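You operate a simulated robot arm through the tools that you are given. There is no shell and no other tool. Be economical: measure what you need, move in short steps, check, and stop when the job is done.

You are at the controls of a simulated two-armed robot. One attempt, no reset.

TASK
Swap the middle generator's fuse for a spare of the same size.
Fine: red switch off first; old fuse into the grey cup; lock the grey knob again.

It is judged by the outcome, as a careful person would: the job done as asked, and still so three seconds after it is handed in. It fails if anything else is knocked over, pushed out of place, dropped, spilled or broken.

THE ROBOT
Two 7-joint arms with fingered hands on one trunk, on a base that drives. Base frame: it is fixed to the floor where the robot stands at the start and does not move with it; the origin is under the middle of the robot, x ahead of it, y to its left, z up. Lengths are in m, angles in degrees, forces in N, time in s.
The left shoulder is at the start at [0.07, 0.142, 1.264], the right one opposite. With the tool pointing down near the work surface each hand reaches from about 0.1 to 0.78 m from the robot's upright axis, wherever it stands, measured 20 degrees to its own side. Places, roughly: breaker switch of the middle generator [0.5, -0.2, 1.1]; breaker switch of the near generator [0.7, 1.7, 1.1]; fuse holder of the middle generator [0.5, -0.2, 1.1]; grey cup [0.5, -0.2, 0.8]; grey knob on the fuse holder [0.5, -0.3, 1.1]; red switch of the middle generator [0.5, 0, 1.1]; red switch of the near generator [0.9, 1.7, 1.1]. Payload 3.6 kg a hand.
The tool frame of a hand sits at the grasp point between the pads (the TCP): z along the fingers, y along the line on which they close. The tips reach 0.025 m beyond it. Largest opening 0.088 m; the body of the gripper starts 0.029 m behind the TCP. The gripper is a hand of 5 fingers: y runs from the thumb to the fingers, the wrist lies at [-0.013, -0.097, -0.162] in the tool frame.
Orientation is that of the tool frame in the base frame, as a unit quaternion [x, y, z, w]. With the fingers straight down and the wrist toward the robot, the tool's x, y and z point along [0, 1, 0], [1, 0, 0] and [0, 0, -1] of the base frame.

THE INTERFACE
- The arms move only by the tool servo_tool. It takes "left_increments", "right_increments" or both (then of equal length, played together; a hand with none holds still); each is one flat list of numbers, 6 for each row, row after row: the shift along the base's x, y, z in m, then the turn, a rotation vector about the base's x, y, z in rad. In form: [x, y, z, rx, ry, rz, x, y, z, rx, ry, rz, ...]. A call has 1 to 12 rows; each row is the pose to reach, as a shift and turn from the pose commanded when the call began. Rows are played at 5 a second. More than 0.05 m and 8.6 degrees between two rows, and nothing of the call is played. Where a pose cannot be reached the arm comes as near as it can. A force on the tool above 40 N (or 10 N above the force at the start of the call, whichever is more), or a blocked arm, ends the call early, and 0.2 s more pass. In this call time passes only in rows, and 0.2 s behind the last. The reply holds the time, the measured pose of the TCP, the force on the tool along the base axes, the opening and the grip force, in the units named above and with some noise, with the torque about the TCP (base axes, N m) and any sound that the robot's microphone picked up, and new pictures: "views" is both (left out), scene, wrist or none (wrist: the cameras of the hands that moved).
- Cameras (640 x 400 px; columns grow to the right, rows downward): "scene" is now at [0.1359, -0.0117, 1.4722]; the picture's right is [-0.17, -0.98, 0.00], its down [-0.61, 0.11, -0.78] and it looks along [0.77, -0.14, -0.62] (base axes); focal length 214 px, centre (320, 200). "left" rides on the left gripper at [-0.059, -0.079, -0.105] in its tool frame; the picture's right is [-0.73, -0.32, 0.61], its down [0.62, -0.68, 0.38] and it looks along [0.29, 0.66, 0.70] (tool axes); focal length 234 px, centre (320, 200). "right" rides on the right gripper at [0.059, -0.079, -0.105] in its tool frame; the picture's right is [-0.73, 0.32, -0.61], its down [-0.62, -0.68, 0.38] and it looks along [-0.29, 0.66, 0.70] (tool axes); focal length 234 px, centre (320, 200). There is no depth. A picture from a camera that has moved, and an enlarged one, comes with that camera's place and axes in the base frame and with its lens. The place of the scene camera against the robot may be out by one fixed shift of up to 0.018 m in any direction.
- move_column(by): slides the trunk up (or, below 0, down) by that many m; the arms and the scene camera ride with it, the base frame stays. It gives what a move gives, with no picture.
- drive_base(legs): drives the robot by 1 to 6 legs, each [ahead, left, turn to the left] in m, m and degrees, along the robot's own axes; the way and the turn of a leg run together, so that a leg with both is an arc; at most 1.5 m and 180 degrees a leg. The arms and the cameras ride along, it lands a little off, and it stops where it bumps. It gives what a move gives, and a new picture of the scene camera.
- curl_fingers(index, middle, ring, little, thumb_bend, thumb_turn, hand): sets how far each is bent, from 0 (flat) to 1 (curled in); at 0.3 the hand is open as for a grip, at 0.7 the pads meet at the TCP. One left out holds its place. A second passes; each finger stops where it meets its share of the squeeze, and holds until it gets a number again. It is the only way to open and close the hand. It gives what a move gives, with no picture; readings hold the bend of each and the force on index, middle, ring, little, thumb and palm. thumb_turn goes from beside the hand (0) to across from the fingers (1), as for a grip.
- head_to(pan, tilt): turns the head with the scene camera to pan (to the left, within 86 degrees either way) and tilt (down, from -29 to 69), counted from straight ahead of the robot. It gives what a move gives, and a new picture of the scene camera.
- inspect(camera, box): a new picture of the part [left, top, right, bottom] of that camera's present view, enlarged. The clock stands still meanwhile.
- sign_off(): hands the job in; it is judged then, once.

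Work in short steps. Places have to be worked out from the pictures, the camera data and where the tool is seen: move nearer, look again, correct. Check each grasp and each placing, and mend what went wrong. You have 120 turns and 260 pictures in all, those below and enlarged ones among them. Open the grippers and draw the arms clear of the work before you hand the job in, unless the task says otherwise; then end with one line.

The tools are called after "Emit:" as a command line: name --argument value ..., lists and objects as JSON in quotes. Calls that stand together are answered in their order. servo_tool: Moves the arms, as the interface text tells. Its arguments: {"type":"object","properties":{"left_increments":{"type":"array"},"right_increments":{"type":"array"},"views":{"type":"string","enum":["both","scene","wrist","none"]}},"required":[]} The other tools are called the same way: move_column (by) slides the trunk up or down; curl_fingers (index, middle, ring, little, thumb_bend, thumb_turn, hand) moves the fingers one by one; drive_base (legs) drives the base; head_to (pan, tilt) turns the head that bears the scene camera; inspect (camera, box) takes an enlarged picture of a part of a camera's view; sign_off () hands the job in.

At the start:

```text
clock: 0.0
left_eef_pos: [0.4732, 0.1223, 1.4323]
left_orientation: [0.707, 0.707, 0.001, 0.0]
left_ft_force: [-0.3, -0.7, 0.2]
left_torque: [0.04, 0.0, 0.0]
left_grip_width: 0.0879
left_grasp_force: 0.0
left_shape: jaw
left_bend: [0.3, 0.3, 0.3, 0.3, 0.3, 0.98]
left_finger forces: [0.0, 0.1, 0.0, 0.1, 0.1, 0.0]
right_eef_pos: [0.465, -0.3247, 1.4074]
right_orientation: [0.707, 0.707, 0.0, -0.001]
right_ft_force: [-0.1, 0.5, 0.2]
right_torque: [0.02, 0.01, -0.03]
right_grip_width: 0.0878
right_grasp_force: 0.1
right_shape: jaw
right_bend: [0.3, 0.3, 0.3, 0.3, 0.3, 0.98]
right_finger forces: [0.0, 0.0, 0.0, 0.0, 0.0, 0.1]
trunk travel left (down, up): [-0.8, 0.14]
robot x, y, heading: [-0.0008, -0.0024, 0.2]
head pan, tilt: [-10.1, 38.4]
```

scene: 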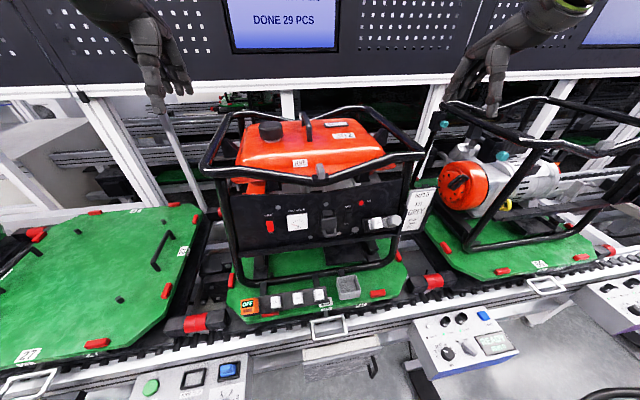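
right: 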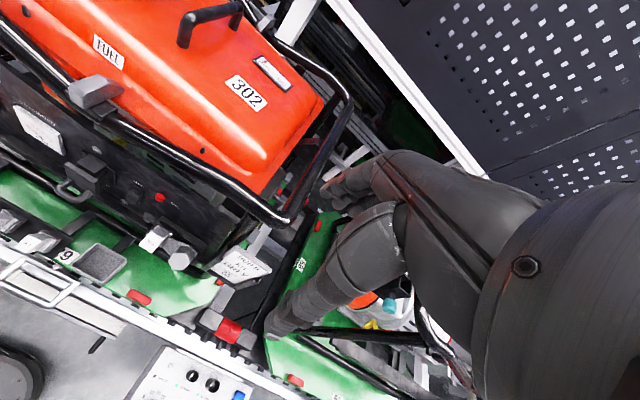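
left: 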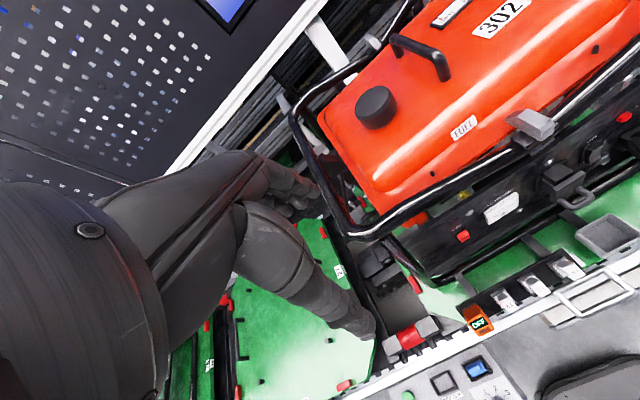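

I see the generator ahead with its panel; I enlarge the panel and pallet front to find red switch, breaker, fuse holder, knob, spares, cup and notes.

Emit:
inspect --camera "scene" --box '[220, 170, 440, 330]'

Emit:
inspect --camera "scene" --box '[320, 180, 440, 260]'

Emit:
inspect --camera "scene" --box '[230, 260, 370, 330]'

```text
2.50 times, centred on (330, 250) of scene
camera zoom: at [0.1359, -0.0117, 1.4722], right [-0.17, -0.98, 0.0], down [-0.61, 0.11, -0.78], along [0.77, -0.14, -0.62], focal length 536 px, centre (295, 75)
```

zoom: 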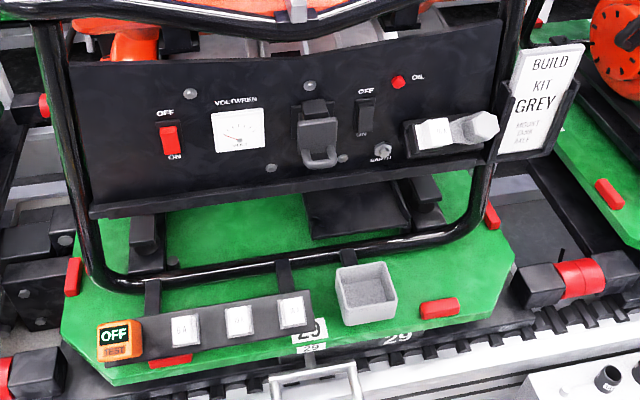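

```text
5.00 times, centred on (380, 220) of scene
camera zoom: at [0.1359, -0.0117, 1.4722], right [-0.17, -0.98, 0.0], down [-0.61, 0.11, -0.78], along [0.77, -0.14, -0.62], focal length 1072 px, centre (20, 100)
```

zoom: 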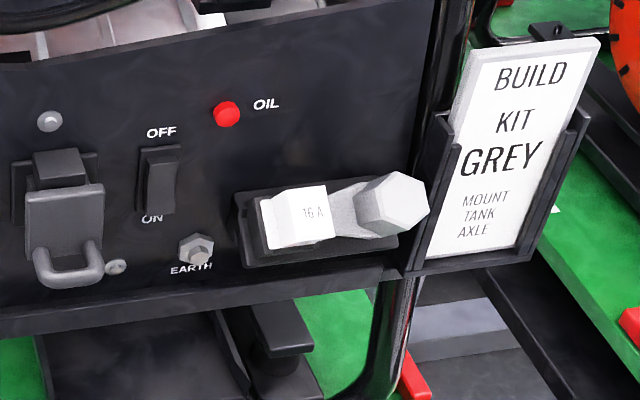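

```text
4.57 times, centred on (300, 295) of scene
camera zoom: at [0.1359, -0.0117, 1.4722], right [-0.17, -0.98, 0.0], down [-0.61, 0.11, -0.78], along [0.77, -0.14, -0.62], focal length 980 px, centre (411, -234)
```

zoom: 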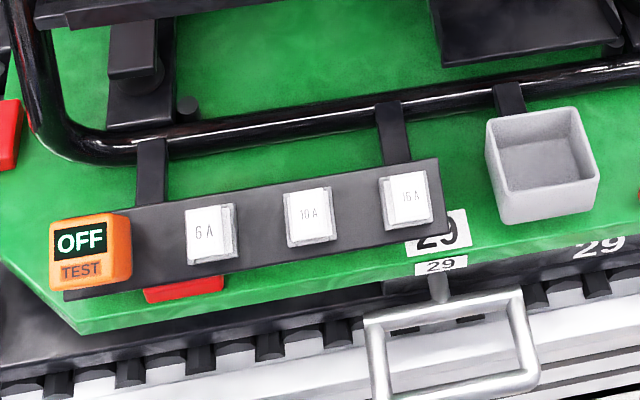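

The third spare (right) seems to match the installed one (16 A), to be confirmed. I draw both hands back and lower so the wrist cameras see the panel close up.

Emit:
servo_tool --right_increments '[-0.05, 0, 0, 0, 0, 0, -0.1, 0, 0, 0, 0, 0, -0.13, 0, -0.04, 0, 0, 0, -0.14, -0.02, -0.08, 0, 0, 0, -0.14, -0.02, -0.12, 0, 0, 0, -0.14, -0.02, -0.15, 0, 0, 0]' --left_increments '[-0.05, 0, 0, 0, 0, 0, -0.1, 0, 0, 0, 0, 0, -0.13, 0, -0.04, 0, 0, 0, -0.14, 0, -0.08, 0, 0, 0, -0.14, 0, -0.12, 0, 0, 0, -0.14, 0, -0.15, 0, 0, 0]' --views "both"

```text
clock: 1.4
left_eef_pos: [0.3357, 0.1229, 1.2827]
left_orientation: [0.707, 0.707, -0.001, 0.0]
left_ft_force: [-0.7, 0.6, -1.0]
left_torque: [0.0, -0.02, -0.01]
left_grip_width: 0.0879
left_grasp_force: 0.0
left_shape: jaw
left_bend: [0.3, 0.3, 0.3, 0.3, 0.3, 0.98]
left_finger forces: [0.1, 0.0, 0.0, 0.0, 0.0, 0.1]
left hand out of reach, approached as far as the arm can: row 2
right_eef_pos: [0.3257, -0.3436, 1.2583]
right_orientation: [0.706, 0.708, 0.001, -0.001]
right_ft_force: [0.1, -0.5, 0.9]
right_torque: [-0.02, -0.02, -0.02]
right_grip_width: 0.088
right_grasp_force: 0.1
right_shape: jaw
right_bend: [0.3, 0.3, 0.3, 0.3, 0.3, 0.98]
right_finger forces: [0.1, 0.0, 0.0, 0.0, 0.1, 0.2]
trunk travel left (down, up): [-0.8, 0.14]
robot x, y, heading: [0.0004, -0.0022, 0.2]
head pan, tilt: [-10.1, 38.4]
camera scene: at [0.1368, -0.0102, 1.4722], right [-0.17, -0.98, 0.0], down [-0.61, 0.11, -0.78], along [0.77, -0.14, -0.62], focal length 214 px, centre (320, 200)
camera right: at [0.2462, -0.2841, 1.3634], right [0.32, -0.73, 0.61], down [-0.68, -0.62, -0.38], along [0.66, -0.29, -0.7], focal length 234 px, centre (320, 200)
camera left: at [0.2561, 0.064, 1.3876], right [-0.32, -0.73, -0.61], down [-0.68, 0.62, -0.38], along [0.66, 0.29, -0.7], focal length 234 px, centre (320, 200)
```

scene: 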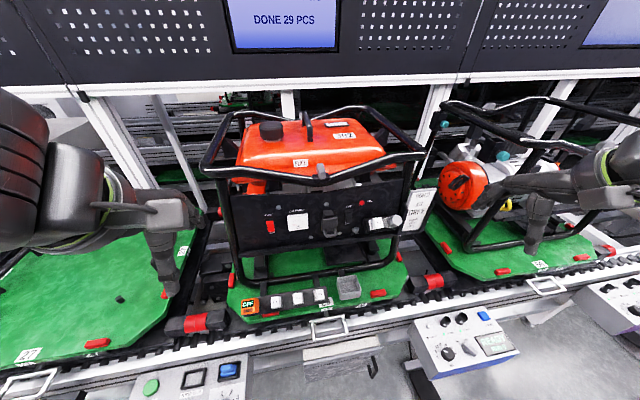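
right: 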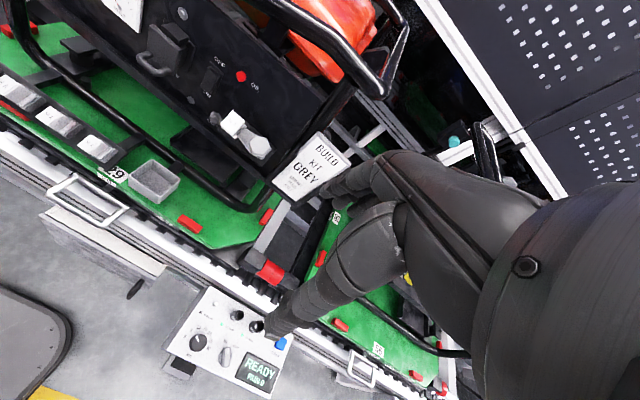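
left: 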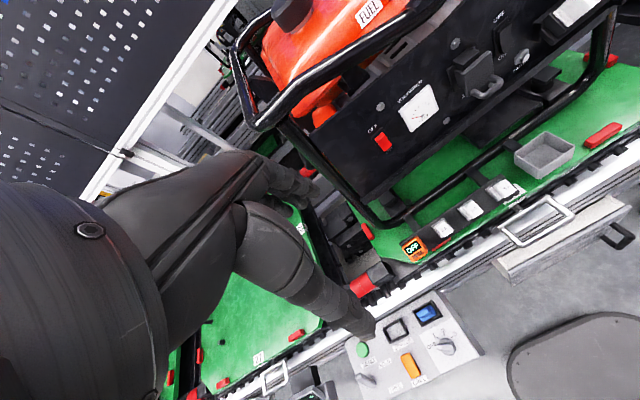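

Emit:
inspect --camera "right" --box '[180, 70, 300, 170]'

Emit:
inspect --camera "left" --box '[340, 90, 460, 170]'

Emit:
inspect --camera "left" --box '[390, 130, 590, 260]'

Emit:
inspect --camera "right" --box '[0, 60, 200, 220]'

```text
4.00 times, centred on (240, 120) of right
camera zoom: at [0.2462, -0.2841, 1.3634], right [0.32, -0.73, 0.61], down [-0.68, -0.62, -0.38], along [0.66, -0.29, -0.7], focal length 937 px, centre (640, 520)
```

zoom: 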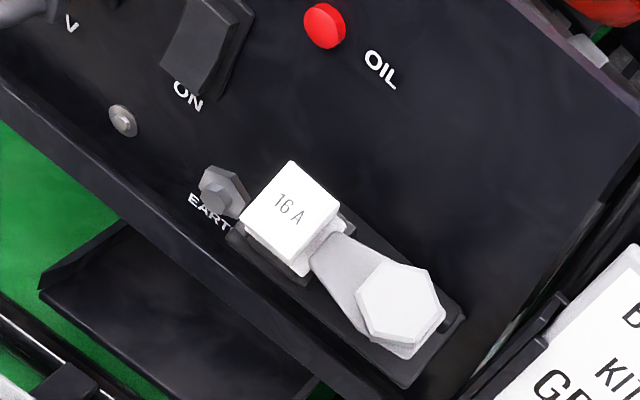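

```text
5.00 times, centred on (400, 130) of left
camera zoom: at [0.2561, 0.064, 1.3876], right [-0.32, -0.73, -0.61], down [-0.68, 0.62, -0.38], along [0.66, 0.29, -0.7], focal length 1171 px, centre (-80, 550)
```

zoom: 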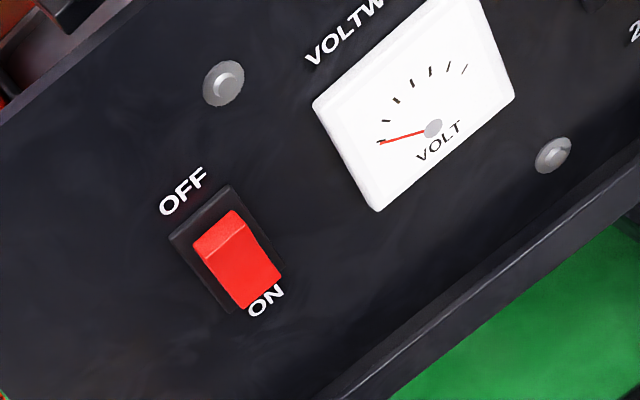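

```text
3.08 times, centred on (490, 195) of left
camera zoom: at [0.2561, 0.064, 1.3876], right [-0.32, -0.73, -0.61], down [-0.68, 0.62, -0.38], along [0.66, 0.29, -0.7], focal length 720 px, centre (-203, 215)
```

zoom: 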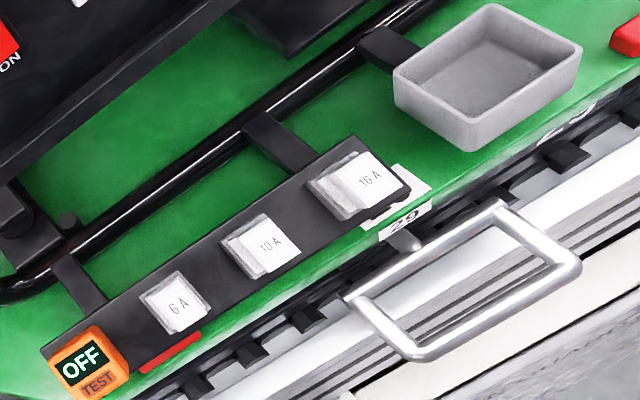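

```text
2.50 times, centred on (100, 140) of right
camera zoom: at [0.2462, -0.2841, 1.3634], right [0.32, -0.73, 0.61], down [-0.68, -0.62, -0.38], along [0.66, -0.29, -0.7], focal length 585 px, centre (870, 350)
```

zoom: 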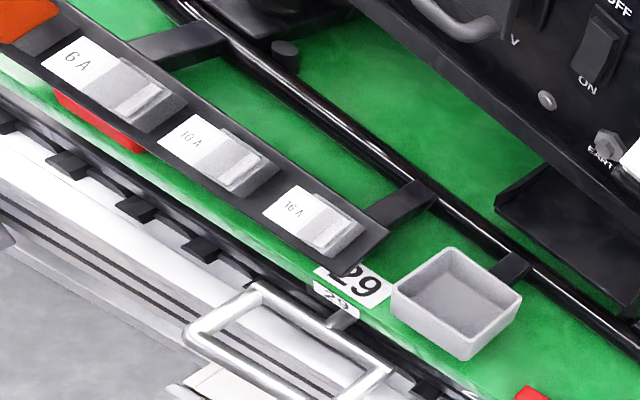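

Located (triangulated): switch ≈ (0.51, 0.04, 1.12), fuse ≈ (0.50,-0.22,1.09), knob ≈ (0.505,-0.27,1.09); installed fuse is 16 A, spare 16 A is the rightmost. I zoom in harder on the switch state and latch.

Emit:
inspect --camera "left" --box '[365, 120, 405, 160]'

Emit:
inspect --camera "scene" --box '[250, 205, 290, 245]'

Emit:
inspect --camera "right" --box '[225, 100, 275, 170]'

Emit:
inspect --camera "scene" --box '[360, 205, 410, 240]'

Emit:
inspect --camera "left" --box '[440, 0, 640, 130]'

```text
10.00 times, centred on (385, 140) of left
camera zoom: at [0.2561, 0.064, 1.3876], right [-0.32, -0.73, -0.61], down [-0.68, 0.62, -0.38], along [0.66, 0.29, -0.7], focal length 2342 px, centre (-330, 800)
```

zoom: 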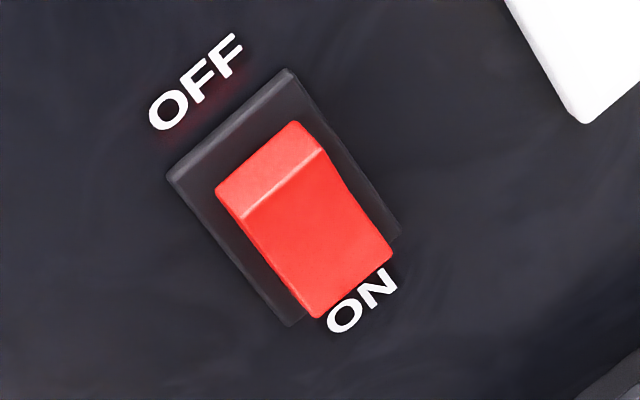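

```text
10.00 times, centred on (270, 225) of scene
camera zoom: at [0.1368, -0.0102, 1.4722], right [-0.17, -0.98, 0.0], down [-0.61, 0.11, -0.78], along [0.77, -0.14, -0.62], focal length 2145 px, centre (820, -50)
```

zoom: 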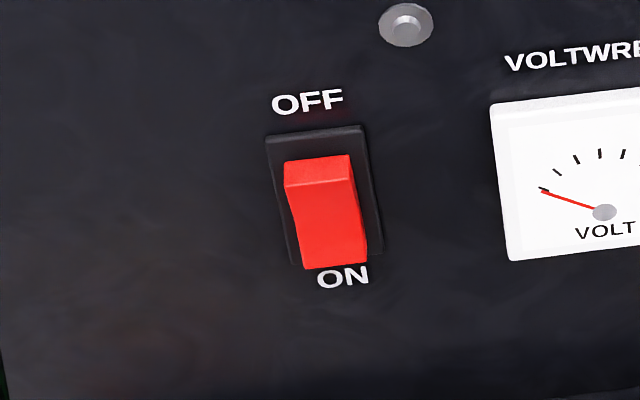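

```text
5.71 times, centred on (250, 135) of right
camera zoom: at [0.2462, -0.2841, 1.3634], right [0.32, -0.73, 0.61], down [-0.68, -0.62, -0.38], along [0.66, -0.29, -0.7], focal length 1338 px, centre (720, 571)
```

zoom: 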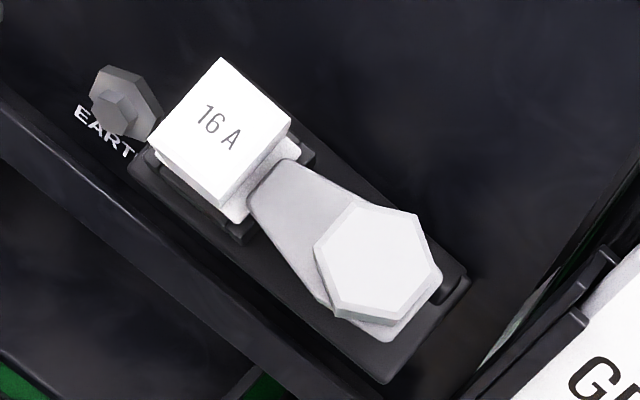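

```text
11.43 times, centred on (385, 222) of scene
camera zoom: at [0.1368, -0.0102, 1.4722], right [-0.17, -0.98, 0.0], down [-0.61, 0.11, -0.78], along [0.77, -0.14, -0.62], focal length 2451 px, centre (-423, -57)
```

zoom: 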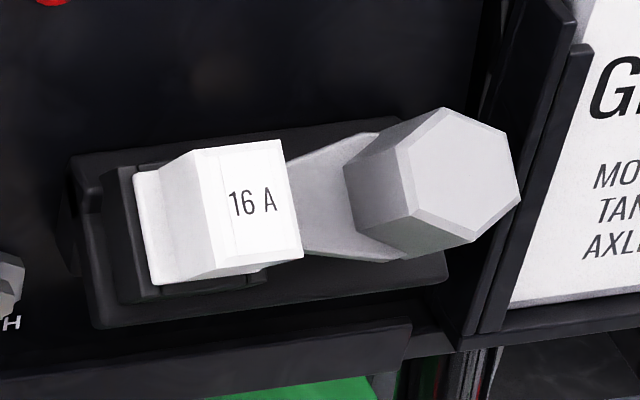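

```text
3.08 times, centred on (540, 65) of left
camera zoom: at [0.2561, 0.064, 1.3876], right [-0.32, -0.73, -0.61], down [-0.68, 0.62, -0.38], along [0.66, 0.29, -0.7], focal length 720 px, centre (-357, 615)
```

zoom: 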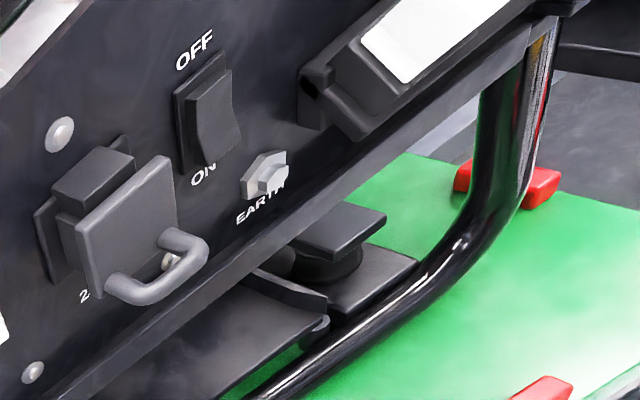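

The fuse holder seems to be on a slant (axis pointing up ~45–50° toward me), the latch arm of the knob holding the fuse flange. I look at the hand geometry next.

Emit:
inspect --camera "scene" --box '[460, 120, 640, 260]'

Emit:
inspect --camera "scene" --box '[60, 150, 240, 310]'

Emit:
inspect --camera "right" --box '[240, 130, 440, 350]'

```text
2.86 times, centred on (550, 190) of scene
camera zoom: at [0.1368, -0.0102, 1.4722], right [-0.17, -0.98, 0.0], down [-0.61, 0.11, -0.78], along [0.77, -0.14, -0.62], focal length 613 px, centre (-337, 229)
```

zoom: 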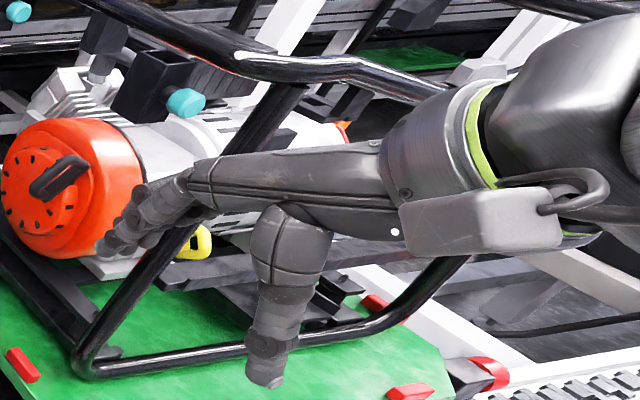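

```text
2.50 times, centred on (150, 230) of scene
camera zoom: at [0.1368, -0.0102, 1.4722], right [-0.17, -0.98, 0.0], down [-0.61, 0.11, -0.78], along [0.77, -0.14, -0.62], focal length 536 px, centre (745, 125)
```

zoom: 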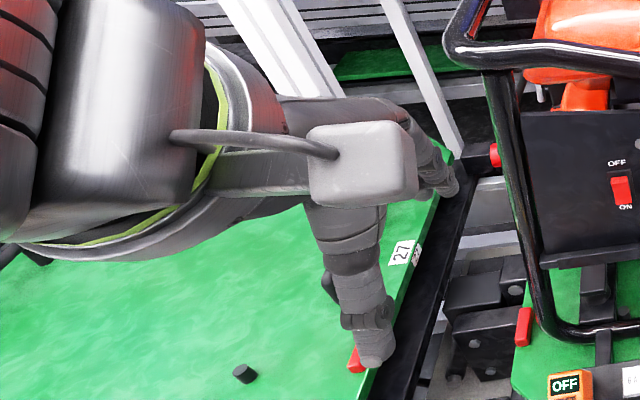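

```text
1.82 times, centred on (340, 240) of right
camera zoom: at [0.2462, -0.2841, 1.3634], right [0.32, -0.73, 0.61], down [-0.68, -0.62, -0.38], along [0.66, -0.29, -0.7], focal length 426 px, centre (284, 127)
```

zoom: 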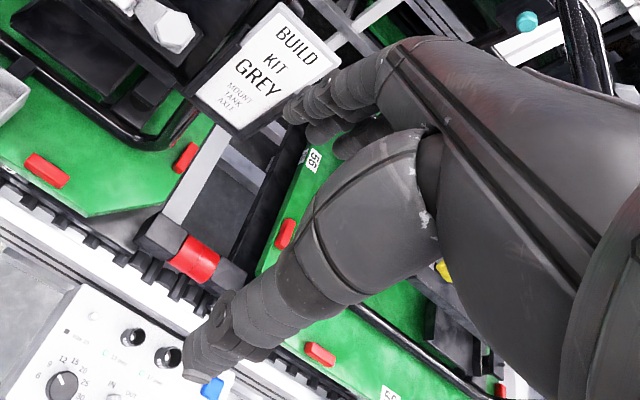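

The rocker's top (OFF) end stands proud by ~8 mm and the bottom (ON) end is flush, so it's ON; I must press its top. I pitch the left hand 45° forward and shape a pointing index finger to see where its tip is.

Emit:
servo_tool --left_increments '[0.0, 0, 0.0, 0, -0.131, 0, 0.01, 0, 0, 0, -0.262, 0, 0.02, 0, 0, 0, -0.393, 0, 0.02, 0, 0, 0, -0.524, 0, 0.02, 0, 0, 0, -0.655, 0, 0.02, 0, 0, 0, -0.785, 0]' --views "none"

Emit:
curl_fingers --hand "left" --index 0.5 --middle 1 --ring 1 --little 1 --thumb_bend 0.3 --thumb_turn 0

Emit:
inspect --camera "left" --box '[0, 0, 640, 400]'

Emit:
inspect --camera "scene" --box '[80, 100, 320, 300]'

```text
clock: 2.8
left_eef_pos: [0.4169, 0.0634, 1.336]
left_orientation: [0.653, 0.653, 0.271, 0.269]
left_ft_force: [0.2, -0.6, 0.0]
left_torque: [0.03, 0.03, 0.0]
left_grip_width: 0.0875
left_grasp_force: 0.0
left_shape: jaw
left_bend: [0.3, 0.3, 0.3, 0.3, 0.3, 0.98]
left_finger forces: [0.0, 0.0, 0.0, 0.0, 0.0, 0.0]
left hand out of reach, approached as far as the arm can: row 1, 2, 3, 4, 5, 6
right_eef_pos: [0.3237, -0.3473, 1.2587]
right_orientation: [0.707, 0.707, 0.001, -0.001]
right_ft_force: [0.4, -0.2, -0.3]
right_torque: [0.05, -0.02, -0.01]
right_grip_width: 0.0878
right_grasp_force: 0.1
right_shape: jaw
right_bend: [0.3, 0.3, 0.3, 0.3, 0.3, 0.98]
right_finger forces: [0.1, 0.0, 0.0, 0.1, 0.1, 0.0]
trunk travel left (down, up): [-0.8, 0.14]
robot x, y, heading: [-0.0041, 0.0002, -0.2]
head pan, tilt: [-10.1, 38.4]
```

```text
clock: 3.8
left_eef_pos: [0.4167, 0.066, 1.337]
left_orientation: [0.653, 0.654, 0.271, 0.27]
left_ft_force: [0.4, 0.2, -0.1]
left_torque: [0.02, -0.03, 0.0]
left_grip_width: 0.1092
left_grasp_force: 0.1
left_shape: fingers
left_bend: [0.5, 1.0, 1.0, 1.0, 0.3, 0.0]
left_finger forces: [0.1, 0.0, 0.0, 0.1, 0.0, 0.1]
right_eef_pos: [0.3237, -0.3433, 1.2592]
right_orientation: [0.708, 0.707, 0.0, 0.0]
right_ft_force: [0.5, -0.1, -0.2]
right_torque: [0.01, -0.02, 0.04]
right_grip_width: 0.0876
right_grasp_force: 0.1
right_shape: jaw
right_bend: [0.3, 0.3, 0.3, 0.3, 0.3, 0.98]
right_finger forces: [0.0, 0.1, 0.0, 0.0, 0.0, 0.1]
trunk travel left (down, up): [-0.8, 0.14]
robot x, y, heading: [-0.0036, 0.0001, 0.1]
head pan, tilt: [-10.1, 38.4]
```

```text
1.00 times, centred on (320, 200) of left (not enlarged: the box is as wide or as high as the picture)
camera zoom: at [0.2869, 0.0077, 1.3551], right [0.2, -0.73, -0.66], down [-0.21, 0.62, -0.75], along [0.96, 0.29, -0.03], focal length 234 px, centre (320, 200)
```

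zoom: 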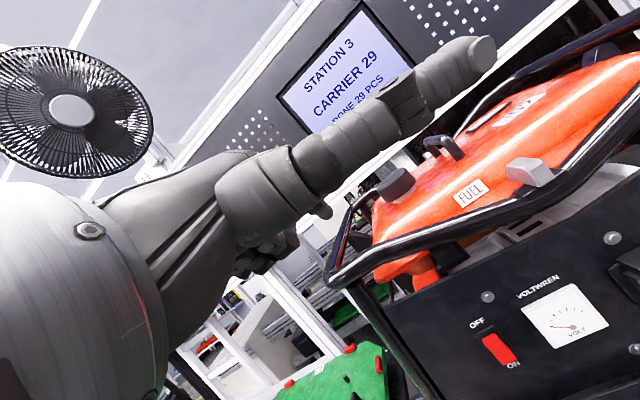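

```text
2.00 times, centred on (200, 200) of scene
camera zoom: at [0.1359, -0.0111, 1.4722], right [-0.17, -0.98, 0.0], down [-0.61, 0.11, -0.78], along [0.77, -0.14, -0.62], focal length 429 px, centre (560, 200)
```

zoom: 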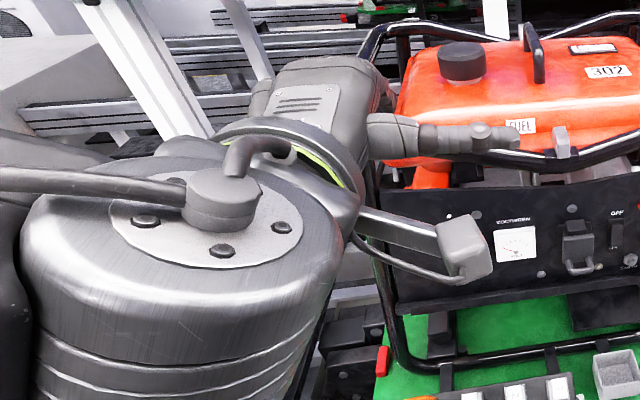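

The pitched left hand was at a reach limit (too close to the body), and the thumb stands out sideways. I'll shape an index–thumb beak (known to meet at the TCP) and back the base off 0.15 m for room.

Emit:
curl_fingers --hand "left" --index 0.7 --thumb_bend 0.7 --thumb_turn 1

Emit:
drive_base --legs '[[-0.15, 0, 0]]'

Emit:
inspect --camera "left" --box '[0, 0, 640, 400]'

```text
clock: 4.8
left_eef_pos: [0.4172, 0.0675, 1.3361]
left_orientation: [0.654, 0.653, 0.27, 0.27]
left_ft_force: [0.5, -0.6, 0.2]
left_torque: [0.03, -0.02, -0.02]
left_grip_width: 0.0
left_grasp_force: 0.0
left_shape: fingers
left_bend: [0.7, 1.0, 1.0, 1.0, 0.7, 1.0]
left_finger forces: [0.0, 0.0, 0.0, 0.0, 0.0, 0.0]
right_eef_pos: [0.325, -0.3432, 1.2581]
right_orientation: [0.708, 0.707, 0.0, 0.0]
right_ft_force: [0.3, 0.4, -0.3]
right_torque: [0.01, 0.03, 0.01]
right_grip_width: 0.0878
right_grasp_force: 0.0
right_shape: jaw
right_bend: [0.3, 0.3, 0.3, 0.3, 0.3, 0.98]
right_finger forces: [0.1, 0.0, 0.0, 0.0, 0.0, 0.0]
trunk travel left (down, up): [-0.8, 0.14]
robot x, y, heading: [0.0004, -0.001, -0.2]
head pan, tilt: [-10.1, 38.4]
```

```text
clock: 6.2
left_eef_pos: [0.2689, 0.065, 1.3348]
left_orientation: [0.654, 0.654, 0.269, 0.27]
left_ft_force: [0.5, -0.1, -0.5]
left_torque: [-0.01, 0.02, 0.01]
left_grip_width: 0.0003
left_grasp_force: 0.0
left_shape: fingers
left_bend: [0.7, 1.0, 1.0, 1.0, 0.7, 1.0]
left_finger forces: [0.0, 0.0, 0.0, 0.0, 0.0, 0.0]
right_eef_pos: [0.1761, -0.345, 1.2578]
right_orientation: [0.707, 0.707, -0.001, -0.001]
right_ft_force: [-0.6, -0.4, 0.5]
right_torque: [-0.02, 0.01, -0.01]
right_grip_width: 0.0879
right_grasp_force: 0.2
right_shape: jaw
right_bend: [0.3, 0.3, 0.3, 0.3, 0.3, 0.98]
right_finger forces: [0.0, 0.0, 0.0, 0.0, 0.0, 0.1]
trunk travel left (down, up): [-0.8, 0.14]
robot x, y, heading: [-0.1481, -0.0017, -0.0]
head pan, tilt: [-10.1, 38.4]
camera scene: at [-0.0117, -0.0118, 1.4719], right [-0.18, -0.98, 0.0], down [-0.61, 0.11, -0.78], along [0.77, -0.14, -0.62], focal length 214 px, centre (320, 200)
```

scene: 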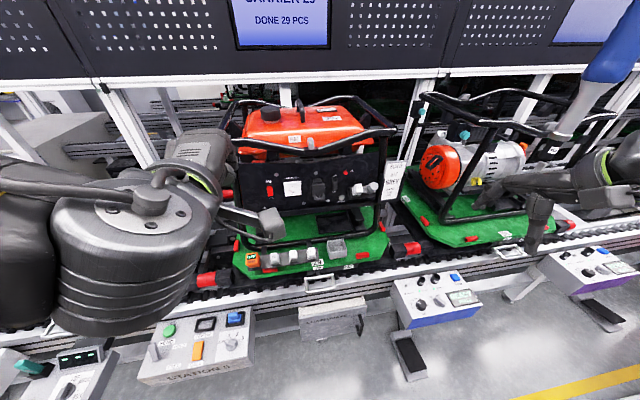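

```text
1.00 times, centred on (320, 200) of left (not enlarged: the box is as wide or as high as the picture)
camera zoom: at [0.139, 0.0069, 1.3544], right [0.2, -0.73, -0.66], down [-0.21, 0.62, -0.75], along [0.96, 0.29, -0.03], focal length 234 px, centre (320, 200)
```

zoom: 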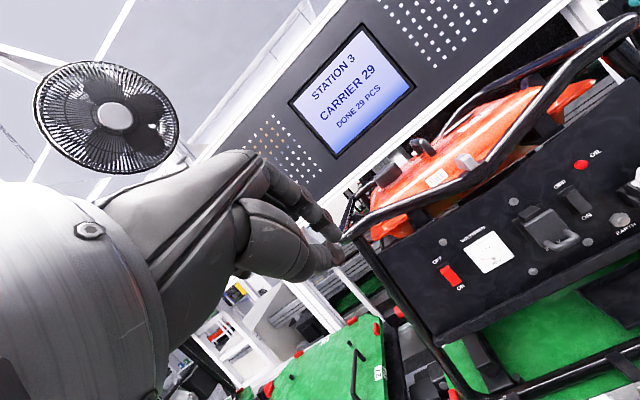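

The beak tip is visible and good. Refined switch centre ≈ (0.522, 0.042, 1.113). I pitch the left hand to point straight ahead and bring it to a standoff in front of the rocker's top.

Emit:
servo_tool --left_increments '[0.02, 0, -0.04, 0, -0.131, 0, 0.04, 0, -0.08, 0, -0.262, 0, 0.06, -0.005, -0.12, 0, -0.393, 0, 0.08, -0.01, -0.16, 0, -0.524, 0, 0.11, -0.015, -0.195, 0, -0.655, 0, 0.14, -0.02, -0.208, 0, -0.785, 0, 0.171, -0.023, -0.208, 0, -0.785, 0]' --views "both"

```text
clock: 7.8
left_eef_pos: [0.3477, -0.0061, 1.3623]
left_orientation: [0.552, 0.561, 0.415, 0.456]
left_ft_force: [0.2, -0.1, 0.2]
left_torque: [-0.04, 0.0, -0.03]
left_grip_width: 0.0
left_grasp_force: 0.1
left_shape: fingers
left_bend: [0.7, 1.0, 1.0, 1.0, 0.7, 1.0]
left_finger forces: [0.1, 0.0, 0.0, 0.1, 0.0, 0.1]
left hand out of reach, approached as far as the arm can: row 1, 2, 3, 4, 5, 6, 7
right_eef_pos: [0.173, -0.3443, 1.2593]
right_orientation: [0.707, 0.707, 0.0, 0.0]
right_ft_force: [0.4, 0.1, 0.4]
right_torque: [-0.01, -0.04, -0.01]
right_grip_width: 0.0878
right_grasp_force: 0.1
right_shape: jaw
right_bend: [0.3, 0.3, 0.3, 0.3, 0.3, 0.98]
right_finger forces: [0.0, 0.1, 0.0, 0.0, 0.1, 0.0]
trunk travel left (down, up): [-0.8, 0.14]
robot x, y, heading: [-0.15, -0.0007, -0.2]
head pan, tilt: [-10.1, 38.4]
camera scene: at [-0.0228, -0.0306, 1.4706], right [-0.4, -0.92, 0.0], down [-0.58, 0.26, -0.77], along [0.71, -0.31, -0.64], focal length 214 px, centre (320, 200)
camera left: at [0.2242, -0.0641, 1.3146], right [0.49, -0.76, -0.42], down [0.23, 0.58, -0.79], along [0.84, 0.29, 0.46], focal length 234 px, centre (320, 200)
```

scene: 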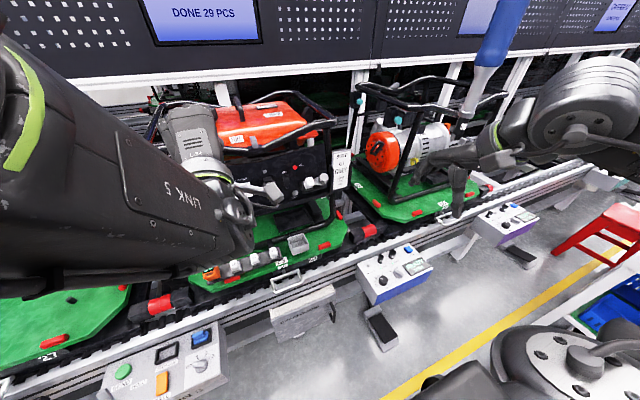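
left: 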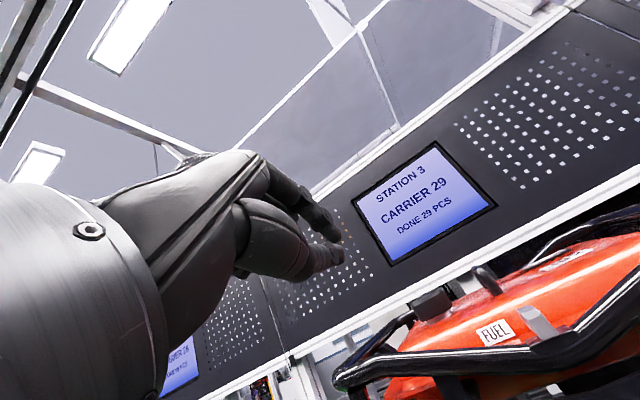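

The forward-pointing wrist pose is outside the arm's limits; I'll use a 45° pitch instead. First a small rotation back only, to learn from which pose the increments count.

Emit:
servo_tool --left_increments '[-0.03, 0.02, 0, 0, 0.13, 0, -0.05, 0.03, 0.0, 0, 0.26, 0]' --views "none"

```text
clock: 8.4
left_eef_pos: [0.2972, 0.0242, 1.3533]
left_orientation: [0.61, 0.604, 0.345, 0.38]
left_ft_force: [-0.9, -0.2, -0.8]
left_torque: [0.0, 0.0, -0.05]
left_grip_width: 0.0
left_grasp_force: 0.0
left_shape: fingers
left_bend: [0.7, 1.0, 1.0, 1.0, 0.7, 1.0]
left_finger forces: [0.1, 0.0, 0.1, 0.1, 0.0, 0.1]
right_eef_pos: [0.1733, -0.3408, 1.2606]
right_orientation: [0.707, 0.707, -0.002, 0.001]
right_ft_force: [-0.2, -0.4, -0.2]
right_torque: [-0.01, -0.02, 0.01]
right_grip_width: 0.0875
right_grasp_force: 0.0
right_shape: jaw
right_bend: [0.3, 0.3, 0.3, 0.3, 0.3, 0.98]
right_finger forces: [0.0, 0.0, 0.1, 0.1, 0.0, 0.1]
trunk travel left (down, up): [-0.8, 0.14]
robot x, y, heading: [-0.1473, -0.003, -0.3]
head pan, tilt: [-10.1, 38.4]
```

Increments count from the achieved pose. Now with pitch ~-55°, I lower the hand toward the standoff in front of the rocker.

Emit:
servo_tool --left_increments '[-0.01, 0.01, -0.04, 0, 0.1, 0, 0.0, 0.015, -0.08, 0, 0.15, 0, 0.02, 0.02, -0.12, 0, 0.15, 0, 0.05, 0.025, -0.16, 0, 0.15, 0, 0.08, 0.025, -0.19, 0, 0.15, 0, 0.12, 0.025, -0.205, 0, 0.15, 0]' --views "both"

```text
refused: row 4 steps farther than a row can; nothing moved
```

Row step slightly too big; I resend with smaller steps.

Emit:
servo_tool --left_increments '[-0.01, 0.01, -0.04, 0, 0.1, 0, 0.0, 0.015, -0.08, 0, 0.15, 0, 0.02, 0.02, -0.115, 0, 0.15, 0, 0.04, 0.025, -0.15, 0, 0.15, 0, 0.06, 0.025, -0.18, 0, 0.15, 0, 0.09, 0.025, -0.205, 0, 0.15, 0, 0.12, 0.025, -0.205, 0, 0.15, 0]' --views "both"

```text
clock: 10.0
left_eef_pos: [0.4464, 0.0518, 1.1596]
left_orientation: [0.635, 0.632, 0.298, 0.33]
left_ft_force: [-0.2, 0.2, -0.4]
left_torque: [-0.02, 0.02, -0.03]
left_grip_width: 0.0
left_grasp_force: 0.0
left_shape: fingers
left_bend: [0.7, 1.0, 1.0, 1.0, 0.7, 1.0]
left_finger forces: [0.0, 0.1, 0.0, 0.1, 0.0, 0.1]
left hand out of reach, approached as far as the arm can: row 4, 5, 6, 7
right_eef_pos: [0.174, -0.3431, 1.2581]
right_orientation: [0.707, 0.708, 0.0, 0.0]
right_ft_force: [-0.2, -0.3, -0.4]
right_torque: [0.0, 0.02, 0.01]
right_grip_width: 0.0875
right_grasp_force: 0.0
right_shape: jaw
right_bend: [0.3, 0.3, 0.3, 0.3, 0.3, 0.98]
right_finger forces: [0.0, 0.0, 0.0, 0.0, 0.0, 0.0]
trunk travel left (down, up): [-0.8, 0.14]
robot x, y, heading: [-0.1483, 0.0056, -0.0]
head pan, tilt: [-10.1, 38.4]
camera scene: at [-0.0134, -0.0098, 1.4721], right [-0.18, -0.98, 0.0], down [-0.61, 0.11, -0.78], along [0.77, -0.14, -0.62], focal length 214 px, centre (320, 200)
camera left: at [0.3136, -0.0048, 1.1618], right [0.27, -0.76, -0.6], down [-0.09, 0.6, -0.8], along [0.96, 0.27, 0.09], focal length 234 px, centre (320, 200)
```

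scene: 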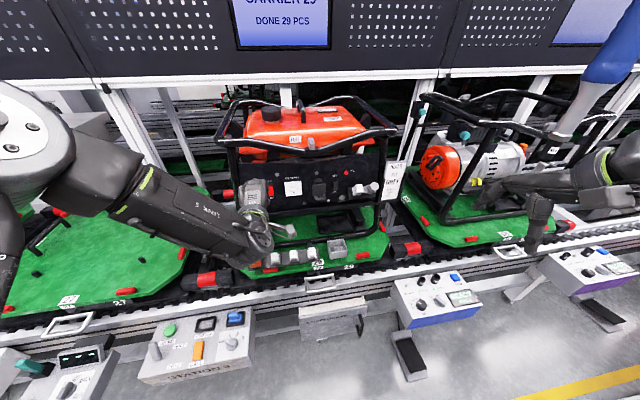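
left: 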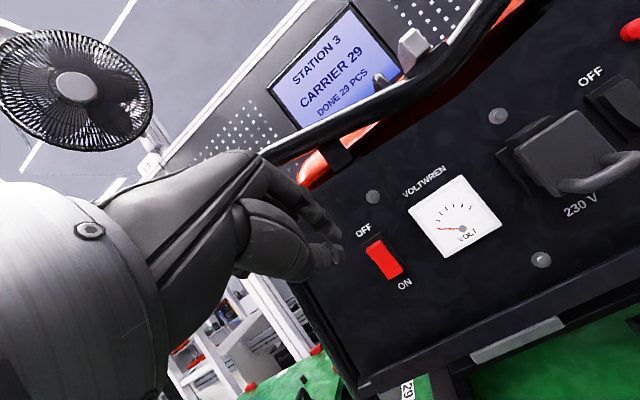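

The beak sits just above-left of the rocker. The rocker top is ≈ (0.515, 0.039, 1.118); tip now ≈ (0.466, 0.051, 1.145). I align and come close.

Emit:
servo_tool --left_increments '[0.01, -0.012, -0.015, 0, 0, 0, 0.025, -0.012, -0.028, 0, 0, 0]' --views "wrist"

Emit:
inspect --camera "left" --box '[270, 170, 430, 330]'

```text
clock: 10.6
left_eef_pos: [0.4706, 0.0387, 1.1289]
left_orientation: [0.633, 0.631, 0.3, 0.333]
left_ft_force: [0.9, 0.8, -0.1]
left_torque: [0.01, -0.01, 0.01]
left_grip_width: 0.0
left_grasp_force: 0.0
left_shape: fingers
left_bend: [0.7, 1.0, 1.0, 1.0, 0.7, 1.0]
left_finger forces: [0.0, 0.1, 0.0, 0.1, 0.0, 0.0]
right_eef_pos: [0.1744, -0.3423, 1.2593]
right_orientation: [0.707, 0.707, 0.0, 0.0]
right_ft_force: [-0.1, -0.7, -0.7]
right_torque: [0.0, 0.05, 0.02]
right_grip_width: 0.0877
right_grasp_force: 0.1
right_shape: jaw
right_bend: [0.3, 0.3, 0.3, 0.3, 0.3, 0.98]
right_finger forces: [0.0, 0.1, 0.0, 0.0, 0.1, 0.1]
trunk travel left (down, up): [-0.8, 0.14]
robot x, y, heading: [-0.1516, -0.0009, -0.2]
head pan, tilt: [-10.1, 38.4]
camera left: at [0.3372, -0.017, 1.1312], right [0.28, -0.76, -0.59], down [-0.09, 0.59, -0.8], along [0.96, 0.27, 0.1], focal length 234 px, centre (320, 200)
```

left: 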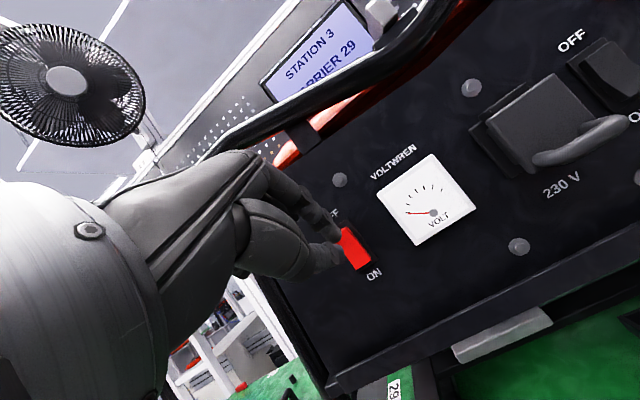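

```text
2.50 times, centred on (350, 250) of left
camera zoom: at [0.3372, -0.017, 1.1312], right [0.28, -0.76, -0.59], down [-0.09, 0.59, -0.8], along [0.96, 0.27, 0.1], focal length 585 px, centre (245, 75)
```

zoom: 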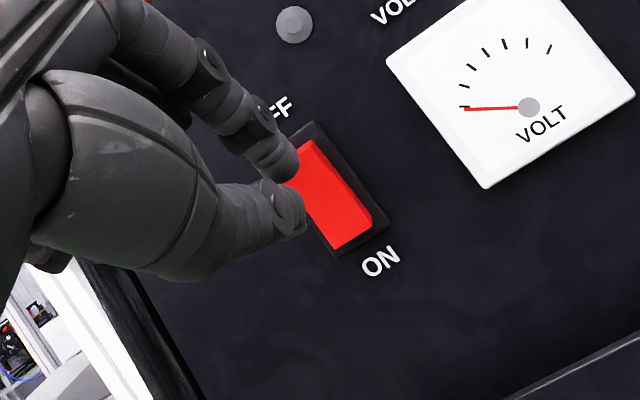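

The index tip is over the rocker's top half. I open the thumb out of the way, then push in +x in small steps.

Emit:
curl_fingers --hand "left" --thumb_bend 0.4

Emit:
servo_tool --left_increments '[0.006, -0.003, 0.003, 0, 0, 0, 0.012, -0.003, 0.005, 0, 0, 0, 0.018, -0.003, 0.005, 0, 0, 0, 0.024, -0.003, 0.005, 0, 0, 0, 0.03, -0.003, 0.005, 0, 0, 0]' --views "wrist"

Emit:
inspect --camera "left" --box '[250, 150, 410, 310]'

```text
clock: 11.6
left_eef_pos: [0.4676, 0.0377, 1.1295]
left_orientation: [0.633, 0.632, 0.3, 0.332]
left_ft_force: [-0.1, 0.5, 0.1]
left_torque: [-0.03, 0.0, 0.0]
left_grip_width: 0.0304
left_grasp_force: 0.0
left_shape: fingers
left_bend: [0.7, 1.0, 1.0, 1.0, 0.4, 0.99]
left_finger forces: [0.0, 0.1, 0.0, 0.0, 0.0, 0.0]
right_eef_pos: [0.174, -0.3447, 1.2584]
right_orientation: [0.707, 0.707, 0.0, 0.0]
right_ft_force: [-0.1, -0.4, 0.5]
right_torque: [-0.01, 0.01, -0.02]
right_grip_width: 0.0878
right_grasp_force: 0.1
right_shape: jaw
right_bend: [0.3, 0.3, 0.3, 0.3, 0.3, 0.98]
right_finger forces: [0.1, 0.0, 0.0, 0.1, 0.1, 0.1]
trunk travel left (down, up): [-0.8, 0.14]
robot x, y, heading: [-0.1491, 0.0014, -0.2]
head pan, tilt: [-10.1, 38.4]
```

```text
clock: 12.8
left_eef_pos: [0.4995, 0.036, 1.135]
left_orientation: [0.633, 0.632, 0.301, 0.332]
left_ft_force: [0.1, 0.2, -0.5]
left_torque: [-0.04, 0.01, 0.0]
left_grip_width: 0.0303
left_grasp_force: 0.0
left_shape: fingers
left_bend: [0.7, 1.0, 1.0, 1.0, 0.4, 0.99]
left_finger forces: [0.0, 0.1, 0.1, 0.0, 0.0, 0.0]
right_eef_pos: [0.1738, -0.3445, 1.2593]
right_orientation: [0.707, 0.708, 0.0, -0.001]
right_ft_force: [-0.5, -0.2, 0.5]
right_torque: [-0.01, 0.02, 0.0]
right_grip_width: 0.0878
right_grasp_force: 0.1
right_shape: jaw
right_bend: [0.3, 0.3, 0.3, 0.3, 0.3, 0.98]
right_finger forces: [0.1, 0.0, 0.1, 0.0, 0.0, 0.0]
trunk travel left (down, up): [-0.8, 0.14]
robot x, y, heading: [-0.1473, -0.0014, -0.1]
head pan, tilt: [-10.1, 38.4]
camera left: at [0.3655, -0.0202, 1.1362], right [0.28, -0.76, -0.59], down [-0.09, 0.6, -0.8], along [0.96, 0.27, 0.1], focal length 234 px, centre (320, 200)
```

left: 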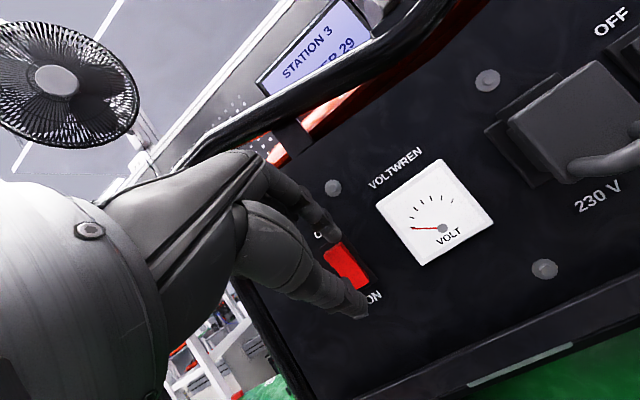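

```text
2.50 times, centred on (330, 230) of left
camera zoom: at [0.3655, -0.0202, 1.1362], right [0.28, -0.76, -0.59], down [-0.09, 0.6, -0.8], along [0.96, 0.27, 0.1], focal length 585 px, centre (295, 125)
```

zoom: 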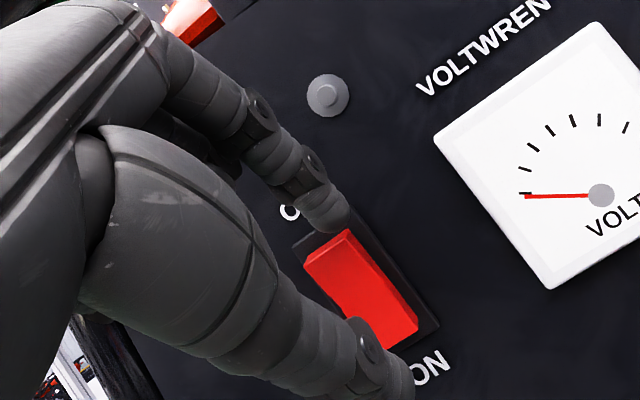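

No contact yet, the tip is slightly high above the rocker's upper edge. I turn the thumb aside so it can't touch the ON side, back off slightly, lower 9 mm, and push.

Emit:
curl_fingers --hand "left" --thumb_turn 0.3 --thumb_bend 0.3

Emit:
servo_tool --left_increments '[-0.015, 0.0, 0, 0, 0, 0, -0.012, 0.0, -0.008, 0, 0, 0, -0.005, 0.0, -0.009, 0, 0, 0, 0.0, 0.0, -0.009, 0, 0, 0, 0.004, 0, -0.009, 0, 0, 0]' --views "wrist"

Emit:
inspect --camera "left" --box '[250, 150, 410, 310]'

```text
clock: 13.8
left_eef_pos: [0.4988, 0.0365, 1.1343]
left_orientation: [0.633, 0.631, 0.301, 0.332]
left_ft_force: [-0.3, 0.0, 0.4]
left_torque: [0.03, 0.0, 0.0]
left_grip_width: 0.0785
left_grasp_force: 0.1
left_shape: fingers
left_bend: [0.7, 1.0, 1.0, 1.0, 0.3, 0.29]
left_finger forces: [0.0, 0.0, 0.0, 0.1, 0.0, 0.0]
right_eef_pos: [0.1739, -0.3446, 1.2584]
right_orientation: [0.707, 0.707, 0.0, 0.0]
right_ft_force: [0.1, 0.4, -0.1]
right_torque: [-0.01, -0.04, -0.07]
right_grip_width: 0.0879
right_grasp_force: 0.1
right_shape: jaw
right_bend: [0.3, 0.3, 0.3, 0.3, 0.3, 0.98]
right_finger forces: [0.1, 0.1, 0.1, 0.0, 0.1, 0.0]
trunk travel left (down, up): [-0.8, 0.14]
robot x, y, heading: [-0.1498, 0.0002, -0.0]
head pan, tilt: [-10.1, 38.4]
```

```text
clock: 15.0
left_eef_pos: [0.5032, 0.0358, 1.1248]
left_orientation: [0.634, 0.631, 0.3, 0.331]
left_ft_force: [-0.7, 0.2, 0.1]
left_torque: [-0.03, 0.01, 0.02]
left_grip_width: 0.078
left_grasp_force: 0.6
left_shape: fingers
left_bend: [0.7, 1.0, 1.0, 1.0, 0.3, 0.29]
left_finger forces: [0.7, 0.1, 0.0, 0.0, 0.0, 0.0]
right_eef_pos: [0.174, -0.3451, 1.2589]
right_orientation: [0.707, 0.707, 0.0, 0.0]
right_ft_force: [0.5, 0.0, 0.5]
right_torque: [-0.01, -0.03, 0.01]
right_grip_width: 0.0875
right_grasp_force: 0.0
right_shape: jaw
right_bend: [0.3, 0.3, 0.3, 0.3, 0.3, 0.98]
right_finger forces: [0.0, 0.1, 0.0, 0.0, 0.1, 0.0]
trunk travel left (down, up): [-0.8, 0.14]
robot x, y, heading: [-0.1506, 0.002, 0.0]
head pan, tilt: [-10.1, 38.4]
camera left: at [0.3697, -0.0207, 1.127], right [0.28, -0.76, -0.59], down [-0.09, 0.6, -0.8], along [0.96, 0.27, 0.1], focal length 234 px, centre (320, 200)
```

left: 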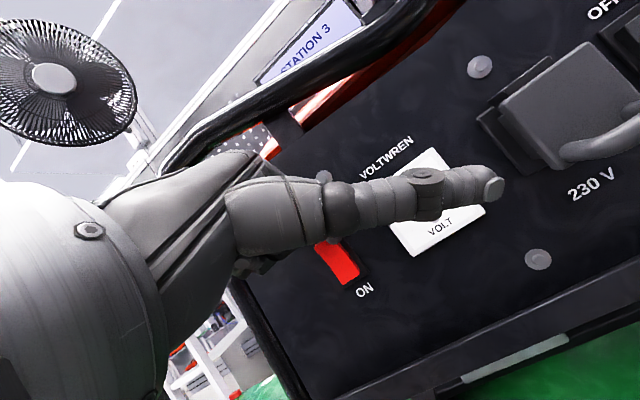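

```text
2.50 times, centred on (330, 230) of left
camera zoom: at [0.3697, -0.0207, 1.127], right [0.28, -0.76, -0.59], down [-0.09, 0.6, -0.8], along [0.96, 0.27, 0.1], focal length 585 px, centre (295, 125)
```

zoom: 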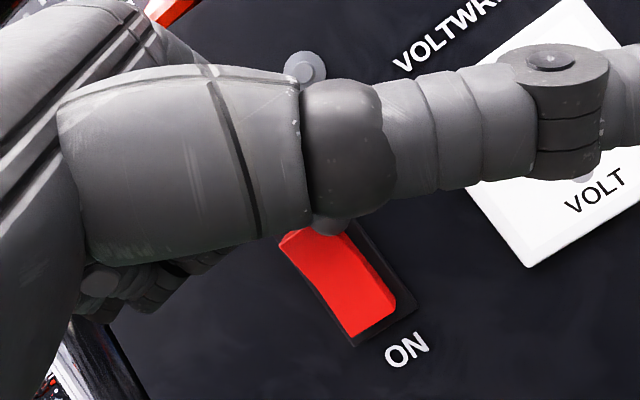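

Finger force on the index just rose (0.7 N): contact with the rocker top. I push further in +x in small steps.

Emit:
servo_tool --left_increments '[0.004, 0, 0, 0, 0, 0, 0.008, 0, 0, 0, 0, 0, 0.012, 0, 0, 0, 0, 0]' --views "wrist"

Emit:
inspect --camera "left" --box '[250, 150, 410, 310]'

```text
clock: 15.8
left_eef_pos: [0.5144, 0.036, 1.1255]
left_orientation: [0.634, 0.631, 0.3, 0.332]
left_ft_force: [-1.1, -1.7, 0.6]
left_torque: [-0.01, 0.02, -0.03]
left_grip_width: 0.0775
left_grasp_force: 0.8
left_shape: fingers
left_bend: [0.7, 1.0, 1.0, 1.0, 0.3, 0.29]
left_finger forces: [2.2, 0.0, 0.1, 0.0, 0.0, 0.1]
right_eef_pos: [0.1738, -0.3452, 1.2595]
right_orientation: [0.707, 0.707, 0.001, -0.001]
right_ft_force: [0.0, -0.6, 0.2]
right_torque: [0.0, 0.0, -0.01]
right_grip_width: 0.0877
right_grasp_force: 0.1
right_shape: jaw
right_bend: [0.3, 0.3, 0.3, 0.3, 0.3, 0.98]
right_finger forces: [0.0, 0.1, 0.1, 0.1, 0.0, 0.0]
trunk travel left (down, up): [-0.8, 0.14]
robot x, y, heading: [-0.1529, -0.0005, -0.1]
head pan, tilt: [-10.1, 38.4]
camera left: at [0.3812, -0.0213, 1.1275], right [0.27, -0.76, -0.59], down [-0.09, 0.59, -0.8], along [0.96, 0.27, 0.1], focal length 234 px, centre (320, 200)
```

left: 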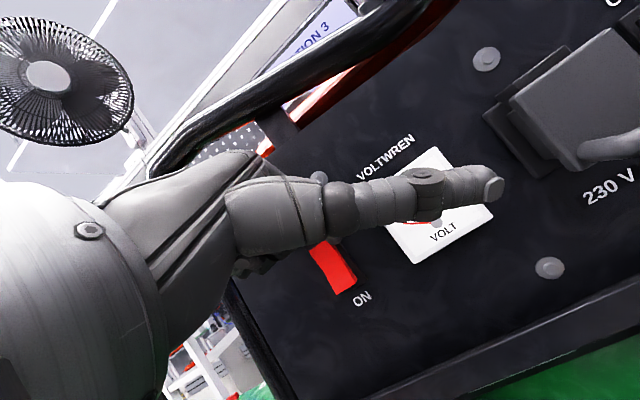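

```text
2.50 times, centred on (330, 230) of left
camera zoom: at [0.3812, -0.0213, 1.1275], right [0.27, -0.76, -0.59], down [-0.09, 0.59, -0.8], along [0.96, 0.27, 0.1], focal length 585 px, centre (295, 125)
```

zoom: 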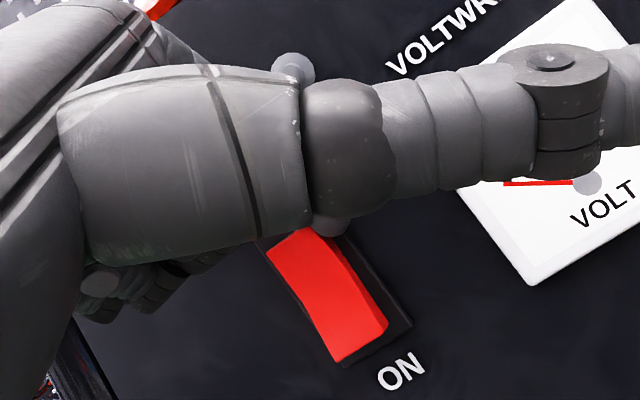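

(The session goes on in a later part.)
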